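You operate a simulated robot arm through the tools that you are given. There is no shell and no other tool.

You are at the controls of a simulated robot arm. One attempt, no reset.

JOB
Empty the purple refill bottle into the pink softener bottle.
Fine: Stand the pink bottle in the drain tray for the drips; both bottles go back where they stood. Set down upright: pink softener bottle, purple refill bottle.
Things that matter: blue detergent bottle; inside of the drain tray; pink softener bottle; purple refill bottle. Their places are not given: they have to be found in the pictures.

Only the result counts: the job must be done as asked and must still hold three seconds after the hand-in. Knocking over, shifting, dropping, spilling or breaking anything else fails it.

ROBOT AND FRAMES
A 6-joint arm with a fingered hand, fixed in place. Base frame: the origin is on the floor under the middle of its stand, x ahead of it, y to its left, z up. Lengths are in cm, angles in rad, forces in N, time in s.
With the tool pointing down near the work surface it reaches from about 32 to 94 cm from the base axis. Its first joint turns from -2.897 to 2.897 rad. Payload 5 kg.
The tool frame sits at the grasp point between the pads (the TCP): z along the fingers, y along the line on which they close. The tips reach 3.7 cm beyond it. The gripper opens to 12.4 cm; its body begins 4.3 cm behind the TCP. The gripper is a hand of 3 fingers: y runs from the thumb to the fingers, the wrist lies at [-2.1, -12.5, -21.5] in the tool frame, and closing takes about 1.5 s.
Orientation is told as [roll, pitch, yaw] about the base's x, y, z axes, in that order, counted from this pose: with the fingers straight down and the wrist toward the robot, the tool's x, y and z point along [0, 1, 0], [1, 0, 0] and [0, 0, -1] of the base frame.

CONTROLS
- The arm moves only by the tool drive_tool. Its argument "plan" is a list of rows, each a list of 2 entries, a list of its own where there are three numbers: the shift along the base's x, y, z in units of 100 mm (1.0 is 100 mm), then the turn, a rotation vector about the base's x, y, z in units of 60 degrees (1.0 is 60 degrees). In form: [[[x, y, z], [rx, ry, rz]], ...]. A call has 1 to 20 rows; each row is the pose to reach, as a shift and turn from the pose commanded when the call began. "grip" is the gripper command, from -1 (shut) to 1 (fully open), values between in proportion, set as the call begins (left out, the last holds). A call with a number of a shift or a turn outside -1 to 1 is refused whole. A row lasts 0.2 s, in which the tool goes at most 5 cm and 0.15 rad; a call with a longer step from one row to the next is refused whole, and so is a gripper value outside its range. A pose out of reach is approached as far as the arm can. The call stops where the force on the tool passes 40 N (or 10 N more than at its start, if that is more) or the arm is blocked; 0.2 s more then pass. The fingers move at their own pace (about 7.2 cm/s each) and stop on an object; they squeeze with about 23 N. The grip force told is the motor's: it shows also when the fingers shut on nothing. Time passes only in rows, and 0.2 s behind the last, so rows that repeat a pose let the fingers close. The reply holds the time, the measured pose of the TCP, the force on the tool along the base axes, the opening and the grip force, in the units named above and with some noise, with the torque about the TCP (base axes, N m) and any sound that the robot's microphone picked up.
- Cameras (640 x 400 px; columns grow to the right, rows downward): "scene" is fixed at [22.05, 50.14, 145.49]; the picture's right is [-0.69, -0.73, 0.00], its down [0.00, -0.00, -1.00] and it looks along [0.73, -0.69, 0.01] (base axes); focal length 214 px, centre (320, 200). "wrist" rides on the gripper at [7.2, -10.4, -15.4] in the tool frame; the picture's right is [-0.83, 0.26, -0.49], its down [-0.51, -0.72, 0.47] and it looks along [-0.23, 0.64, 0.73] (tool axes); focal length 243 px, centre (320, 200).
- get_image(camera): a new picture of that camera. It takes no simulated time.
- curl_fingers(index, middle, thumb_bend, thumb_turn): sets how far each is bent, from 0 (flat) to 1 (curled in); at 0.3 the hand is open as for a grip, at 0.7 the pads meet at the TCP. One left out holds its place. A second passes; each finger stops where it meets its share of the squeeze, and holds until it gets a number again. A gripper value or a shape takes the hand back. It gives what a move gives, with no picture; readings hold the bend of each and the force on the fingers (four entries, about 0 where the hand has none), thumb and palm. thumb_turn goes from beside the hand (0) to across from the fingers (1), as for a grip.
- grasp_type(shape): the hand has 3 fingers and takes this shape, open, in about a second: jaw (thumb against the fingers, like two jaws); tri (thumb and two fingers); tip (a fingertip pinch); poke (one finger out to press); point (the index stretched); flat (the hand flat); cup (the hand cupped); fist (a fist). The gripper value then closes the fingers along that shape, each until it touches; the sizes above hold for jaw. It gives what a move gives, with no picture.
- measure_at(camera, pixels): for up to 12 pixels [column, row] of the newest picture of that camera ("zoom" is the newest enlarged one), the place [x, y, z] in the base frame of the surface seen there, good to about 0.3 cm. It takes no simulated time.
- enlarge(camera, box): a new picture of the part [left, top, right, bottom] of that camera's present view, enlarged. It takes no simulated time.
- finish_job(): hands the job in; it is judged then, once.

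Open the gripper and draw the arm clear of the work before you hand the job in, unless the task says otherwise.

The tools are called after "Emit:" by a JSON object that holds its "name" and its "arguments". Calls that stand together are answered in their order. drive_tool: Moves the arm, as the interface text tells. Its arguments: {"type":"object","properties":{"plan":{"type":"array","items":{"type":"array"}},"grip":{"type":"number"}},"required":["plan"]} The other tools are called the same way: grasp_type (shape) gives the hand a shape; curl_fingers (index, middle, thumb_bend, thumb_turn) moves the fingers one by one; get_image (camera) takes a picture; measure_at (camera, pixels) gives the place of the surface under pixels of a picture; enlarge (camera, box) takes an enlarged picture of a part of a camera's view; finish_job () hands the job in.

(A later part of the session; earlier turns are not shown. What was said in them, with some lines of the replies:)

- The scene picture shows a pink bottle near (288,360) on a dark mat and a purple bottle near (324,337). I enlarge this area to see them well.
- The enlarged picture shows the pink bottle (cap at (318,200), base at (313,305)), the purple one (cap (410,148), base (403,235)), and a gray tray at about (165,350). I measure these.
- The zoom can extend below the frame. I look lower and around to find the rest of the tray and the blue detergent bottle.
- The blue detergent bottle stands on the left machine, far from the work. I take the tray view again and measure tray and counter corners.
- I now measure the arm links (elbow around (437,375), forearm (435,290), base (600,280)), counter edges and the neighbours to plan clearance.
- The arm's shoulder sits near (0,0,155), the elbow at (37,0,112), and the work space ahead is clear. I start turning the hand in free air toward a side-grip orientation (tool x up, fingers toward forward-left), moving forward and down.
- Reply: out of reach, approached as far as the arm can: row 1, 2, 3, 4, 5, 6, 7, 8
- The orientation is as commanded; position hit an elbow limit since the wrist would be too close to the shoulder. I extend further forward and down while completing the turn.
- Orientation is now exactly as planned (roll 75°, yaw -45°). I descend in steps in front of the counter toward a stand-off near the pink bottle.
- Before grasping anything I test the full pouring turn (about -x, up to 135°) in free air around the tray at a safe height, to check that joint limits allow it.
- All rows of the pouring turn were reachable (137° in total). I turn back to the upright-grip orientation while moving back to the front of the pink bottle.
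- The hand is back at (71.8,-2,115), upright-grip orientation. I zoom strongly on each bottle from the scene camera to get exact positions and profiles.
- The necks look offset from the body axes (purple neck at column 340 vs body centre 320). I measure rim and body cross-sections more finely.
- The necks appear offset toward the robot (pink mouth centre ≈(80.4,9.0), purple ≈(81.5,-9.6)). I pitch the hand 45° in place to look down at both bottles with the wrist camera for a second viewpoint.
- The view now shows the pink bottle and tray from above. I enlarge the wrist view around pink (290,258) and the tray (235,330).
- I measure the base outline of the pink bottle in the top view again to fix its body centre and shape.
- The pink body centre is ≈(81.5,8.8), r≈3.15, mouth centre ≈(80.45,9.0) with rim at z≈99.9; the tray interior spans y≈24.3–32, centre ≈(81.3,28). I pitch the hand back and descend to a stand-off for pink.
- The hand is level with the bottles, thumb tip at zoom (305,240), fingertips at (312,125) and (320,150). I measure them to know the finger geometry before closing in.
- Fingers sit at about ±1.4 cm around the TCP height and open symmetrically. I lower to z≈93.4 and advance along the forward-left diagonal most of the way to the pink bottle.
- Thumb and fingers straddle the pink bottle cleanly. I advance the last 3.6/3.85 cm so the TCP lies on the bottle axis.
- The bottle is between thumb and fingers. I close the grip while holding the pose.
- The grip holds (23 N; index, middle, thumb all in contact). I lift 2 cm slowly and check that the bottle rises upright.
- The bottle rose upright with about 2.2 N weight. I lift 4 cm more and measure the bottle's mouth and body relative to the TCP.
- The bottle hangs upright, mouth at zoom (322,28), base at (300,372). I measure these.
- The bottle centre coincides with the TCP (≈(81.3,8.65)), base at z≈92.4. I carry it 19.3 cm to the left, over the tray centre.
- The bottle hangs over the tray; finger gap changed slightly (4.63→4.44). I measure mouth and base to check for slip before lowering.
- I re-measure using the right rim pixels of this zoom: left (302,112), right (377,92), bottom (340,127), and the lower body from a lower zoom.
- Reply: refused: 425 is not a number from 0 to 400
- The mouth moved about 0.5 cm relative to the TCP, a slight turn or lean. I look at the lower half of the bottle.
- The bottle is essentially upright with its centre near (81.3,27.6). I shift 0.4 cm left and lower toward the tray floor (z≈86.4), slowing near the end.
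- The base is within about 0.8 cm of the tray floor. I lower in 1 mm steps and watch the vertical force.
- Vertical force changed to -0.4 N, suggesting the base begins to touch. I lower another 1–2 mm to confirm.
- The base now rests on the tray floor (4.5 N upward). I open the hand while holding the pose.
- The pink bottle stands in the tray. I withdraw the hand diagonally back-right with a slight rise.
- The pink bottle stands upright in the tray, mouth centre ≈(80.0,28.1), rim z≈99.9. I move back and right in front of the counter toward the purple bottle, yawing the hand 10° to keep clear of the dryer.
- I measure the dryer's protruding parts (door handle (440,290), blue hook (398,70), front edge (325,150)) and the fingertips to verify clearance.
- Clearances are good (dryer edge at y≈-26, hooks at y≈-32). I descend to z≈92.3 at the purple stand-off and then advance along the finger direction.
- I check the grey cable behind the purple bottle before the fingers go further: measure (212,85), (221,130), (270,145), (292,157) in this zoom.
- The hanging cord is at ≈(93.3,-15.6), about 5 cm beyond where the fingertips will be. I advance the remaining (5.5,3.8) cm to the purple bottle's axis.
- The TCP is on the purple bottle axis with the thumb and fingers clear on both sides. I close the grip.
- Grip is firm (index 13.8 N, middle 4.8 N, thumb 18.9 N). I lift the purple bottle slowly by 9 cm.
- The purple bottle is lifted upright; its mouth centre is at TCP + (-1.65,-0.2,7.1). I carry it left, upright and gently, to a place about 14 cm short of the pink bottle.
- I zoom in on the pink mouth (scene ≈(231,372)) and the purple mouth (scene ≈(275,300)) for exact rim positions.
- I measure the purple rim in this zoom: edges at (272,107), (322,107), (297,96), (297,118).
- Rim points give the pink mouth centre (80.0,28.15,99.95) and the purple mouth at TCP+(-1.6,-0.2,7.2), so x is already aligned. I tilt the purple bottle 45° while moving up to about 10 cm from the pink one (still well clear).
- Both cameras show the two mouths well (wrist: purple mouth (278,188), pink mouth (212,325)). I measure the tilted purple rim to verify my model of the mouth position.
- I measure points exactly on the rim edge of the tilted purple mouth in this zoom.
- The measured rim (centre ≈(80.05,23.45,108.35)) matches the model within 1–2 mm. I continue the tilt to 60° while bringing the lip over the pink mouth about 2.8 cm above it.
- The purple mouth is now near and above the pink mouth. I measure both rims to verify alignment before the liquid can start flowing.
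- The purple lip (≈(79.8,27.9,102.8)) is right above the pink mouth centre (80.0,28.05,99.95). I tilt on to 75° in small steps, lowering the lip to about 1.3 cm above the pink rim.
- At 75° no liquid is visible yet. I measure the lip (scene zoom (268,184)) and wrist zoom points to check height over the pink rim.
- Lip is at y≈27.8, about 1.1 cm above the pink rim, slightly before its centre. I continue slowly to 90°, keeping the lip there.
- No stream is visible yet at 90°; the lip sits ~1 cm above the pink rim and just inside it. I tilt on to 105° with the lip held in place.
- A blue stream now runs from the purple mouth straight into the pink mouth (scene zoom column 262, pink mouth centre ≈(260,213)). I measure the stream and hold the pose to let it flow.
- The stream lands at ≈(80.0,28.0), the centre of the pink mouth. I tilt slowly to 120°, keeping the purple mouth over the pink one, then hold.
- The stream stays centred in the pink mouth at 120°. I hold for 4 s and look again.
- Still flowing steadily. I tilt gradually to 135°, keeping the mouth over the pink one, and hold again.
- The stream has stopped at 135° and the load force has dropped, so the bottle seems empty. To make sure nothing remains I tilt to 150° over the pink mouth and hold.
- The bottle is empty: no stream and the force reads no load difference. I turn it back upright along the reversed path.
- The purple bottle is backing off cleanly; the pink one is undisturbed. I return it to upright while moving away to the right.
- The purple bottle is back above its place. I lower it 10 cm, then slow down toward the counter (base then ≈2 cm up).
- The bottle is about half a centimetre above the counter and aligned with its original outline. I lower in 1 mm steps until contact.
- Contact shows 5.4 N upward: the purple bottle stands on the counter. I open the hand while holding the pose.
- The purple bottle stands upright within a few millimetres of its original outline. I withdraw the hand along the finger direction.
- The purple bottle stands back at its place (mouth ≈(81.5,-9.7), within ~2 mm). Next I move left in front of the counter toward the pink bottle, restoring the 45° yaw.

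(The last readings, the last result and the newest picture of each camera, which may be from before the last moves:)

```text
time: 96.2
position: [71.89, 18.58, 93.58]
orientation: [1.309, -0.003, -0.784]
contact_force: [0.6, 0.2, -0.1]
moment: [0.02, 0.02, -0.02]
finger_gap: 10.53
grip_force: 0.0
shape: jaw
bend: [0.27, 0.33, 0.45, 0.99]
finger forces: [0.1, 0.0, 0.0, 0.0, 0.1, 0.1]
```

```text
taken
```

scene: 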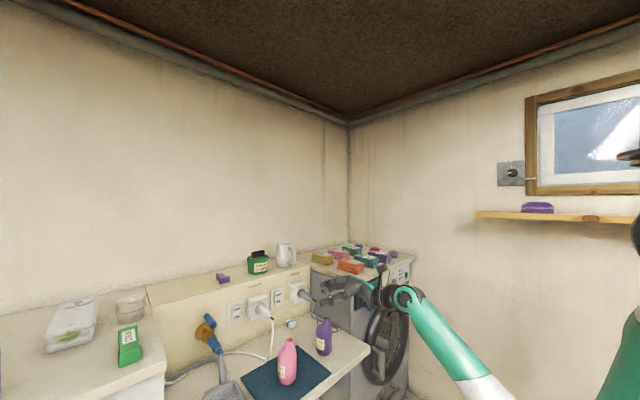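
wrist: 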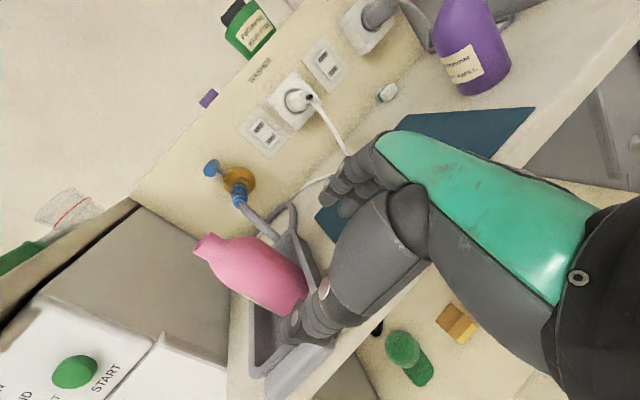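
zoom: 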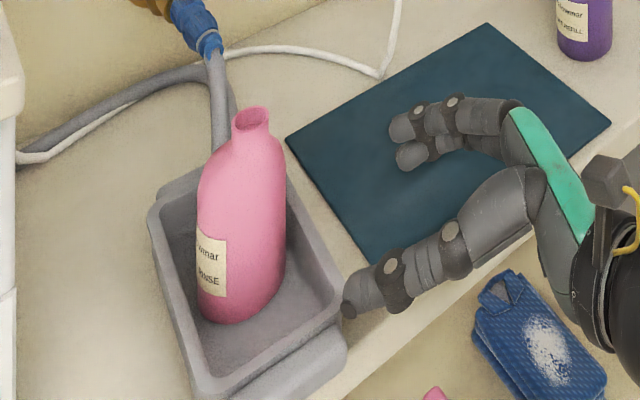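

The hand is lined up on the pink bottle's diagonal with about 1 cm finger clearance above the tray rim. I advance (9.4,9.5) cm so the TCP reaches the bottle axis.

Emit:
{"name": "drive_tool", "arguments": {"plan": [[[0.15, 0.15, 0], [0, 0, 0]], [[0.3, 0.3, 0], [0, 0, 0]], [[0.45, 0.45, 0], [0, 0, 0]], [[0.58, 0.58, 0], [0, 0, 0]], [[0.7, 0.7, 0], [0, 0, 0]], [[0.82, 0.83, 0], [0, 0, 0]], [[0.94, 0.95, -0.01], [0, 0, 0]]]}}

Emit:
{"name": "enlarge", "arguments": {"camera": "scene", "box": [160, 390, 340, 400]}}

Emit:
{"name": "get_image", "arguments": {"camera": "wrist"}}

```text
time: 97.8
position: [81.34, 28.09, 93.57]
orientation: [1.31, -0.001, -0.785]
contact_force: [0.3, 0.4, 0.1]
moment: [-0.02, 0.02, 0.0]
finger_gap: 10.52
grip_force: 0.0
shape: jaw
bend: [0.27, 0.33, 0.45, 0.99]
finger forces: [0.0, 0.0, 0.0, 0.0, 0.1, 0.1]
```

```text
3.56 times, centred on (250, 395) of scene
```

zoom: 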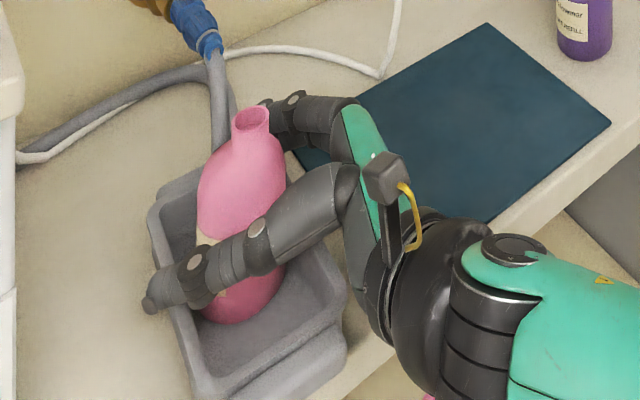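

```text
taken
```

wrist: 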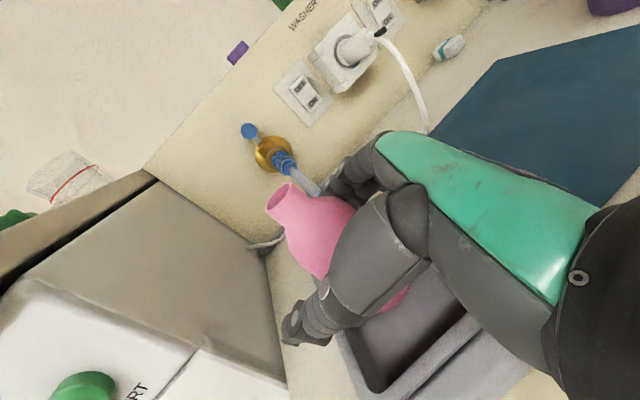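

The hand straddles the pink bottle as before. I close the grip.

Emit:
{"name": "drive_tool", "arguments": {"plan": [[[0, 0, -0.01], [0, 0, 0]], [[0, 0, -0.01], [0, 0, 0]], [[0, 0, -0.01], [0, 0, 0]], [[0, 0, -0.01], [0, 0, 0]], [[0, 0, -0.01], [0, 0, 0]], [[0, 0, -0.01], [0, 0, 0]], [[0, 0, -0.01], [0, 0, 0]], [[0, 0, -0.01], [0, 0, 0]], [[0, 0, -0.01], [0, 0, 0]], [[0, 0, -0.01], [0, 0, 0]]], "grip": -1}}

Emit:
{"name": "enlarge", "arguments": {"camera": "scene", "box": [190, 370, 290, 400]}}

Emit:
{"name": "get_image", "arguments": {"camera": "wrist"}}

```text
time: 100.0
position: [81.3, 28.11, 93.41]
orientation: [1.309, -0.002, -0.786]
contact_force: [0.8, -0.1, -0.2]
moment: [0.0, 0.0, 0.0]
finger_gap: 4.31
grip_force: 23.8
shape: jaw
bend: [0.74, 0.51, 0.75, 1.0]
finger forces: [13.4, 5.7, 0.1, 0.0, 18.6, 0.0]
```

```text
6.40 times, centred on (240, 385) of scene
```

zoom: 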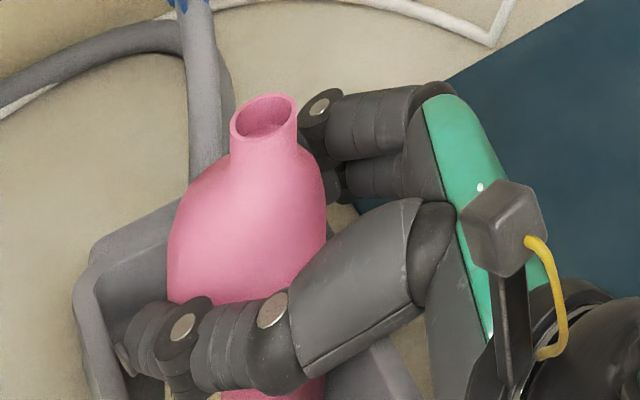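

```text
taken
```

wrist: 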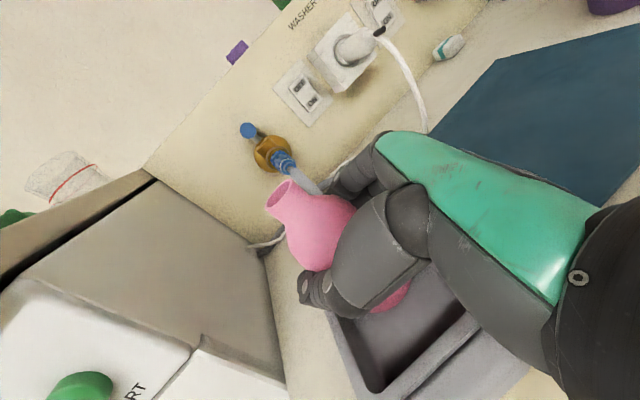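

The grip is firm (23.8 N). I lift the pink bottle slowly by 6.5 cm and check it.

Emit:
{"name": "drive_tool", "arguments": {"plan": [[[0, 0, 0.04], [0, 0, 0]], [[0, 0, 0.09], [0, 0, 0]], [[0, 0, 0.16], [0, 0, 0]], [[0, 0, 0.24], [0, 0, 0]], [[0, 0, 0.33], [0, 0, 0]], [[0, 0, 0.42], [0, 0, 0]], [[0, 0, 0.51], [0, 0, 0]], [[0, 0, 0.58], [0, 0, 0]], [[0, 0, 0.63], [0, 0, 0]], [[0, 0, 0.65], [0, 0, 0]]]}}

Emit:
{"name": "enlarge", "arguments": {"camera": "scene", "box": [170, 380, 310, 400]}}

Emit:
{"name": "measure_at", "arguments": {"camera": "zoom", "pixels": [[245, 60], [265, 240], [290, 250], [310, 250], [330, 240], [300, 265], [280, 120], [320, 100], [300, 300], [355, 330], [240, 330], [400, 300]]}}

```text
time: 102.2
position: [81.25, 28.04, 99.96]
orientation: [1.309, 0.0, -0.786]
contact_force: [-0.3, 0.1, -2.6]
moment: [-0.02, -0.01, 0.03]
finger_gap: 4.29
grip_force: 23.4
shape: jaw
bend: [0.74, 0.51, 0.74, 1.0]
finger forces: [13.0, 6.2, 0.0, 0.1, 18.6, 0.1]
```

```text
4.57 times, centred on (240, 390) of scene
```

zoom: 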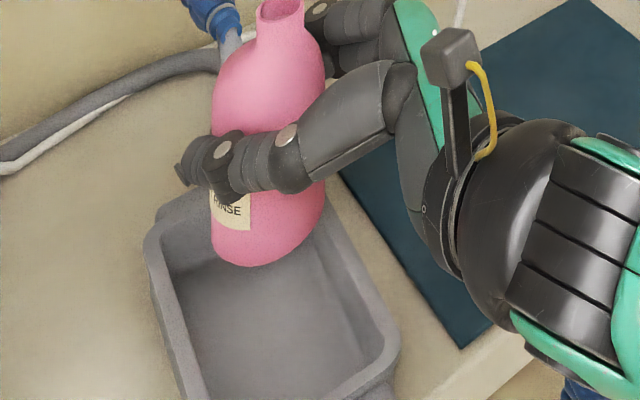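

```text
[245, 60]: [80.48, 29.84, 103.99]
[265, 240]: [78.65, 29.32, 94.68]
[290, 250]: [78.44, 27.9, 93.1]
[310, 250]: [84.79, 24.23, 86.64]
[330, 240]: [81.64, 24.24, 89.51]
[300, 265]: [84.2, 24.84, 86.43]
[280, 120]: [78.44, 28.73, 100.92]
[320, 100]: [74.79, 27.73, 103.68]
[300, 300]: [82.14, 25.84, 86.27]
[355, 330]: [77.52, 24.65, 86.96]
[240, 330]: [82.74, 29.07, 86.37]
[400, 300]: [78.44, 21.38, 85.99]
```

The pink bottle is lifted (≈2.6 N, heavier than before) and the tray is clean. I carry it right, back over its original place on the mat.

Emit:
{"name": "drive_tool", "arguments": {"plan": [[[0, -0.05, 0], [0, 0, 0]], [[0, -0.14, 0], [0, 0, 0]], [[0.005, -0.26, 0], [0, 0, 0]], [[0.01, -0.38, 0], [0, 0, 0]], [[0.01, -0.5, 0], [0, 0, 0]], [[0.01, -0.62, 0], [0, 0, 0]], [[0.01, -0.74, 0], [0, 0, 0]], [[0.01, -0.86, 0], [0, 0, 0]], [[0.01, -0.965, 0], [0, 0, 0]]]}}

Emit:
{"name": "drive_tool", "arguments": {"plan": [[[0, -0.1, 0], [0, 0, 0]], [[0, -0.22, 0], [0, 0, 0]], [[0, -0.34, 0], [0, 0, 0]], [[0, -0.46, 0], [0, 0, 0]], [[0, -0.58, 0], [0, 0, 0]], [[0, -0.7, 0], [0, 0, 0]], [[0, -0.81, 0], [0, 0, 0]], [[0, -0.9, 0], [0, 0, 0]], [[0, -0.95, 0], [0, 0, 0]], [[0, -0.965, 0], [0, 0, 0]]]}}

Emit:
{"name": "enlarge", "arguments": {"camera": "scene", "box": [250, 318, 330, 370]}}

Emit:
{"name": "measure_at", "arguments": {"camera": "zoom", "pixels": [[294, 28], [305, 16], [322, 12], [340, 16], [348, 28], [322, 45], [240, 320], [260, 320], [300, 320], [340, 320], [366, 320], [300, 350]]}}

```text
time: 104.2
position: [81.29, 18.38, 99.95]
orientation: [1.312, -0.002, -0.786]
contact_force: [-0.2, -0.1, -2.1]
moment: [0.03, 0.03, 0.0]
finger_gap: 4.28
grip_force: 22.9
shape: jaw
bend: [0.74, 0.51, 0.74, 1.0]
finger forces: [13.0, 6.1, 0.0, 0.0, 18.5, 0.0]
```

```text
time: 106.4
position: [81.25, 8.88, 99.88]
orientation: [1.311, -0.001, -0.784]
contact_force: [0.2, -0.8, -1.3]
moment: [0.01, -0.01, -0.01]
finger_gap: 4.31
grip_force: 23.1
shape: jaw
bend: [0.74, 0.51, 0.75, 1.0]
finger forces: [13.0, 6.1, 0.0, 0.1, 18.4, 0.0]
```

```text
7.69 times, centred on (290, 344) of scene
```

zoom: 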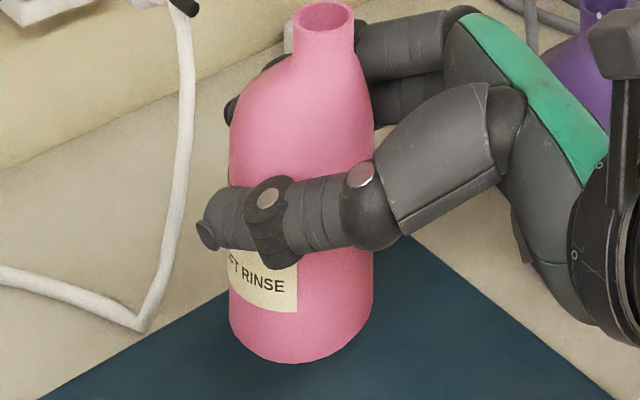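

```text
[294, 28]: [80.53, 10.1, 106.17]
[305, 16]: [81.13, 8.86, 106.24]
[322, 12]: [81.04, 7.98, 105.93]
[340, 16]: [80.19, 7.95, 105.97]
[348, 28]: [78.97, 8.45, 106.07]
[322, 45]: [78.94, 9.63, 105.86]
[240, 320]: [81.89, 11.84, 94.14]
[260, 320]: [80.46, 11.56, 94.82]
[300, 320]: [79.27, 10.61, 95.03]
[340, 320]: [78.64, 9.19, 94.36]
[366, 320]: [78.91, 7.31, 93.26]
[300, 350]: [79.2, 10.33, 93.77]
```

The bottle's outline matches its original place within about 2 mm. I lower it 5.4 cm, then in small steps to contact (mat at z≈86.4).

Emit:
{"name": "drive_tool", "arguments": {"plan": [[[0.005, 0.005, -0.05], [0, 0, 0]], [[0.01, 0.01, -0.15], [0, 0, 0]], [[0.01, 0.01, -0.26], [0, 0, 0]], [[0.01, 0.01, -0.37], [0, 0, 0]], [[0.01, 0.01, -0.46], [0, 0, 0]], [[0.01, 0.01, -0.52], [0, 0, 0]], [[0.01, 0.01, -0.54], [0, 0, 0]]]}}

Emit:
{"name": "drive_tool", "arguments": {"plan": [[[0, 0, -0.015], [0, 0, 0]], [[0, 0, -0.03], [0, 0, 0]], [[0, 0, -0.04], [0, 0, 0]]]}}

Emit:
{"name": "drive_tool", "arguments": {"plan": [[[0, 0, -0.01], [0, 0, 0]], [[0, 0, -0.02], [0, 0, 0]]]}}

```text
time: 108.0
position: [81.5, 8.86, 94.49]
orientation: [1.309, -0.001, -0.784]
contact_force: [-0.8, 0.1, -2.6]
moment: [-0.03, 0.0, 0.06]
finger_gap: 4.32
grip_force: 23.0
shape: jaw
bend: [0.74, 0.51, 0.75, 1.0]
finger forces: [12.9, 6.1, 0.0, 0.1, 18.5, 0.0]
```

```text
time: 108.8
position: [81.48, 8.86, 94.27]
orientation: [1.31, 0.0, -0.785]
contact_force: [-0.6, -0.2, -1.3]
moment: [0.0, -0.02, 0.0]
finger_gap: 4.3
grip_force: 23.1
shape: jaw
bend: [0.74, 0.51, 0.75, 1.0]
finger forces: [13.0, 6.2, 0.0, 0.0, 18.5, 0.1]
```

```text
time: 109.4
position: [81.59, 8.94, 93.98]
orientation: [1.308, -0.001, -0.784]
contact_force: [-0.7, -0.7, -2.7]
moment: [-0.02, 0.0, 0.03]
finger_gap: 4.3
grip_force: 22.9
shape: jaw
bend: [0.74, 0.51, 0.75, 1.0]
finger forces: [13.0, 6.0, 0.0, 0.1, 18.3, 0.0]
```

No contact yet at TCP z≈93.95 (base about 0.5 cm up). I continue down in small steps.

Emit:
{"name": "drive_tool", "arguments": {"plan": [[[0, 0, -0.01], [0, 0, 0]], [[0, 0, -0.02], [0, 0, 0]], [[0, 0, -0.03], [0, 0, 0]]]}}

Emit:
{"name": "drive_tool", "arguments": {"plan": [[[0, 0, -0.01], [0, 0, 0]], [[0, 0, -0.01], [0, 0, 0]]]}}

Emit:
{"name": "drive_tool", "arguments": {"plan": [[[0, 0, -0.01], [0, 0, 0]], [[0, 0, -0.01], [0, 0, 0]]]}}

```text
time: 110.2
position: [81.48, 8.8, 93.55]
orientation: [1.309, -0.001, -0.786]
contact_force: [0.1, 0.4, -1.7]
moment: [-0.01, 0.0, 0.02]
finger_gap: 4.29
grip_force: 23.0
shape: jaw
bend: [0.74, 0.51, 0.75, 1.0]
finger forces: [13.1, 6.1, 0.1, 0.1, 18.4, 0.0]
```

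```text
time: 110.8
position: [81.45, 8.86, 93.51]
orientation: [1.308, 0.0, -0.786]
contact_force: [0.2, 0.0, -2.9]
moment: [-0.03, -0.05, 0.02]
finger_gap: 4.27
grip_force: 22.6
shape: jaw
bend: [0.74, 0.51, 0.75, 1.0]
finger forces: [13.0, 6.0, 0.0, 0.0, 18.4, 0.0]
```

```text
time: 111.4
position: [81.54, 8.79, 93.39]
orientation: [1.308, -0.003, -0.785]
contact_force: [0.6, -0.5, -1.9]
moment: [0.04, 0.03, 0.01]
finger_gap: 4.29
grip_force: 23.3
shape: jaw
bend: [0.74, 0.51, 0.75, 1.0]
finger forces: [13.1, 5.9, 0.0, 0.1, 18.6, 0.0]
```

Still carrying the full weight at z≈93.4, so I go down further in 1 mm steps until the force changes.

Emit:
{"name": "drive_tool", "arguments": {"plan": [[[0, 0, -0.01], [0, 0, 0]], [[0, 0, -0.01], [0, 0, 0]]]}}

Emit:
{"name": "drive_tool", "arguments": {"plan": [[[0, 0, -0.01], [0, 0, 0]], [[0, 0, -0.01], [0, 0, 0]]]}}

Emit:
{"name": "enlarge", "arguments": {"camera": "scene", "box": [248, 335, 328, 388]}}

```text
time: 112.0
position: [81.6, 8.84, 93.3]
orientation: [1.312, -0.001, -0.786]
contact_force: [0.1, -0.6, -0.1]
moment: [0.01, 0.0, -0.04]
finger_gap: 4.25
grip_force: 22.9
shape: jaw
bend: [0.74, 0.51, 0.75, 1.0]
finger forces: [14.1, 5.8, 0.1, 0.0, 18.4, 0.1]
```

```text
time: 112.6
position: [81.46, 8.91, 93.4]
orientation: [1.31, -0.003, -0.786]
contact_force: [1.8, -0.2, 4.3]
moment: [0.02, -0.08, 0.02]
finger_gap: 4.25
grip_force: 22.8
shape: jaw
bend: [0.74, 0.51, 0.75, 1.0]
finger forces: [14.9, 5.9, 0.0, 0.0, 18.6, 0.0]
```

```text
7.55 times, centred on (288, 362) of scene
```

zoom: 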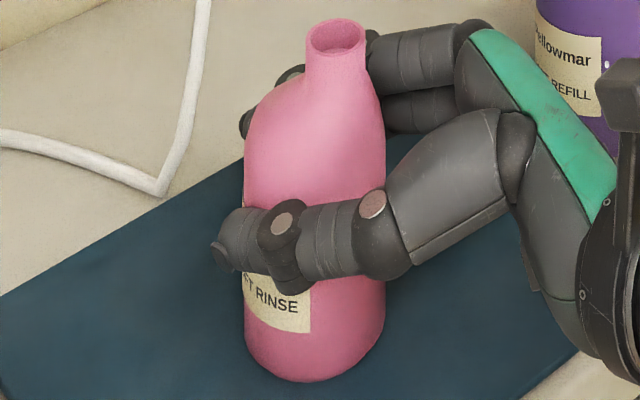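

Contact now reads 4.3 N upward and the outline coincides with the original one (columns 243–385, base row 381). I open the hand.

Emit:
{"name": "drive_tool", "arguments": {"plan": [[[0, 0, 0.005], [0, 0, 0]], [[0, 0, 0.005], [0, 0, 0]], [[0, 0, 0.005], [0, 0, 0]], [[0, 0, 0.005], [0, 0, 0]], [[0, 0, 0.005], [0, 0, 0]], [[0, 0, 0.005], [0, 0, 0]], [[0, 0, 0.005], [0, 0, 0]]], "grip": 0.75}}

Emit:
{"name": "enlarge", "arguments": {"camera": "scene", "box": [248, 335, 328, 388]}}

Emit:
{"name": "get_image", "arguments": {"camera": "wrist"}}

```text
time: 114.2
position: [81.64, 8.8, 93.08]
orientation: [1.309, -0.002, -0.784]
contact_force: [-0.1, 0.3, 0.0]
moment: [-0.02, 0.0, 0.03]
finger_gap: 10.83
grip_force: 0.0
shape: jaw
bend: [0.27, 0.33, 0.42, 0.98]
finger forces: [0.1, 0.0, 0.0, 0.0, 0.0, 0.0]
```

```text
7.55 times, centred on (288, 362) of scene
```

zoom: 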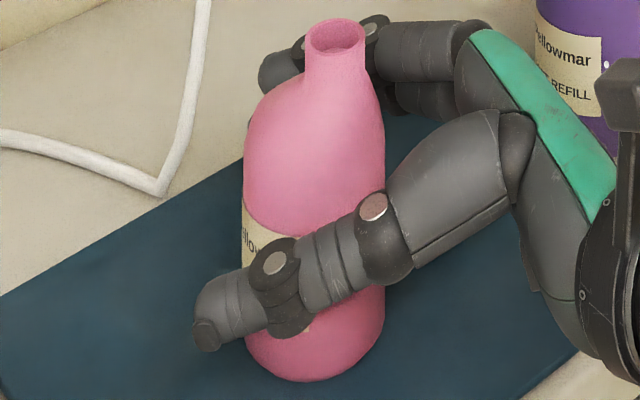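

```text
taken
```

wrist: 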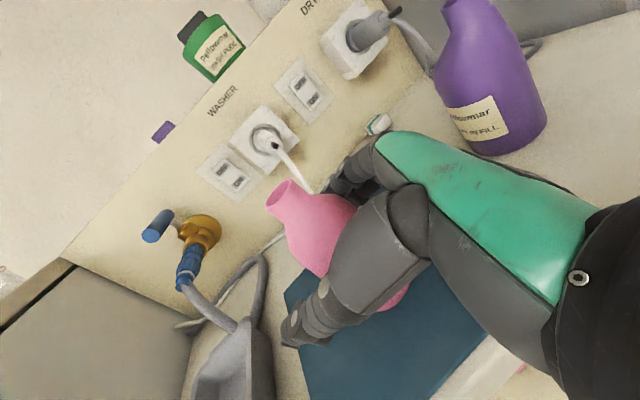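

The pink bottle stands free on the mat. I withdraw along the same diagonal used for the first approach, then up and back.

Emit:
{"name": "drive_tool", "arguments": {"plan": [[[-0.08, -0.08, 0], [0, 0, 0]], [[-0.2, -0.2, 0], [0, 0, 0]], [[-0.35, -0.35, 0.01], [0, 0, 0]], [[-0.5, -0.5, 0.02], [0, 0, 0]], [[-0.65, -0.65, 0.04], [0, 0, 0]], [[-0.78, -0.78, 0.1], [0, 0, 0]], [[-0.9, -0.9, 0.2], [0, 0, 0]]]}}

Emit:
{"name": "drive_tool", "arguments": {"plan": [[[-0.15, 0, 0.2], [0, 0, 0]], [[-0.3, 0, 0.4], [0, 0, 0]], [[-0.4, 0, 0.6], [0, 0, 0]], [[-0.4, 0, 0.8], [0, 0, 0]], [[-0.4, 0, 1], [0, 0, 0]]]}}

Emit:
{"name": "drive_tool", "arguments": {"plan": [[[0, 0, 0.25], [0, 0, 0]], [[0, 0, 0.5], [0, 0, 0]], [[0, 0, 0.75], [0, 0, 0]], [[0, 0, 1], [0, 0, 0]]], "grip": 1}}

Emit:
{"name": "drive_tool", "arguments": {"plan": [[[0, 0, 0.25], [0, 0, 0]], [[0, 0, 0.5], [0, 0, 0]], [[0, 0, 0.75], [0, 0, 0]], [[0, 0, 1], [0, 0, 0]]]}}

Emit:
{"name": "get_image", "arguments": {"camera": "scene"}}

Emit:
{"name": "enlarge", "arguments": {"camera": "scene", "box": [180, 350, 380, 400]}}

Emit:
{"name": "measure_at", "arguments": {"camera": "zoom", "pixels": [[350, 75], [325, 180], [345, 185], [343, 215], [470, 10], [460, 120], [295, 290], [240, 240], [150, 300], [430, 150], [340, 140], [360, 180]]}}

```text
time: 115.8
position: [72.51, -0.11, 95.28]
orientation: [1.308, -0.002, -0.786]
contact_force: [-0.2, -0.4, -0.9]
moment: [0.0, 0.02, -0.02]
finger_gap: 10.81
grip_force: 0.1
shape: jaw
bend: [0.27, 0.33, 0.42, 0.98]
finger forces: [0.0, 0.0, 0.0, 0.0, 0.1, 0.0]
```

```text
time: 117.0
position: [68.41, -0.24, 105.49]
orientation: [1.309, -0.002, -0.786]
contact_force: [-0.9, 0.5, 0.9]
moment: [0.01, -0.04, 0.01]
finger_gap: 10.82
grip_force: 0.0
shape: jaw
bend: [0.27, 0.33, 0.42, 0.98]
finger forces: [0.0, 0.0, 0.0, 0.0, 0.1, 0.0]
```

```text
time: 118.0
position: [68.47, -0.18, 115.26]
orientation: [1.308, 0.0, -0.785]
contact_force: [-0.2, 0.2, 0.2]
moment: [-0.04, 0.0, 0.01]
finger_gap: 12.35
grip_force: 0.1
shape: jaw
bend: [0.3, 0.3, 0.3, 0.98]
finger forces: [0.0, 0.0, 0.0, 0.1, 0.0, 0.0]
```

```text
time: 119.0
position: [68.45, -0.11, 125.29]
orientation: [1.309, -0.001, -0.784]
contact_force: [-0.3, 0.7, 0.2]
moment: [-0.05, -0.02, -0.04]
finger_gap: 12.36
grip_force: 0.0
shape: jaw
bend: [0.3, 0.3, 0.3, 0.98]
finger forces: [0.0, 0.0, 0.0, 0.0, 0.0, 0.0]
```

```text
taken
```

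scene: 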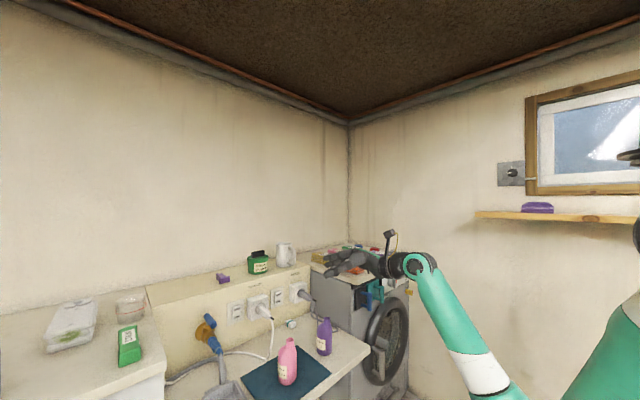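

```text
3.20 times, centred on (280, 375) of scene
```

zoom: 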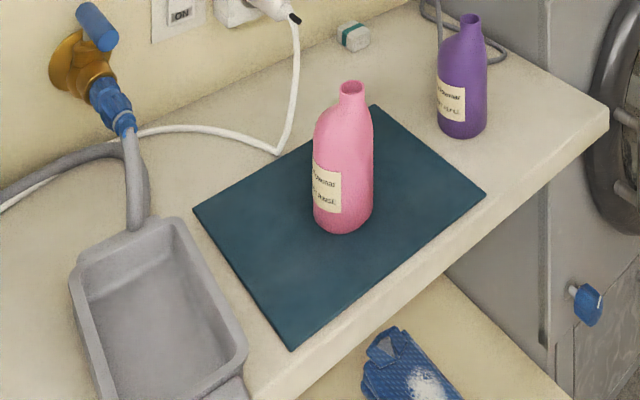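

```text
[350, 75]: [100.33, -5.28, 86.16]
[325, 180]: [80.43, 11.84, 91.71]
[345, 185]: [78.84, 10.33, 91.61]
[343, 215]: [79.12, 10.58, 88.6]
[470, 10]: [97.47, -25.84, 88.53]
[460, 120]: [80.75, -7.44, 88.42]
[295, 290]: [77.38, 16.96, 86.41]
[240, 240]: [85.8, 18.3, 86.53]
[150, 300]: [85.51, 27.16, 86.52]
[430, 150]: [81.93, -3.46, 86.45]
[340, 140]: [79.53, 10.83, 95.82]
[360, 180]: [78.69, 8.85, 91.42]
```

Both bottles stand upright at their original places, the tray and counter are clean, and the hand is open and clear at z≈125. I hand the job in.

Emit:
{"name": "finish_job", "arguments": {}}

```text
The job is handed in.
```

I emptied the purple refill bottle into the pink softener bottle and handed the job in. I don't have the verdict yet, only that it was received.

- **Pouring:** I stood the pink bottle in the drain tray and tipped the purple one over it, up to 150°. The stream fell into the pink mouth the whole time and had stopped by the time I reached 135°. At 150° nothing more came out. The weight in the hand had dropped from about 1.4 N to near zero.
- **Putting back:** both bottles stand upright where they started, the purple on the counter and the pink on the mat, each within a few millimetres by the camera measurements. The pink one ended up turned slightly about its own axis.
- **Surroundings:** I saw no spills on the counter or in the tray in the last pictures. The arm stayed well away from the blue detergent bottle, but I did not take a final picture of it.
- **Arm:** the hand is open and raised clear, about 125 cm above the floor.

I took "both bottles go back where they stood" to mean the pink one belongs on the mat, with the tray only for the pour.
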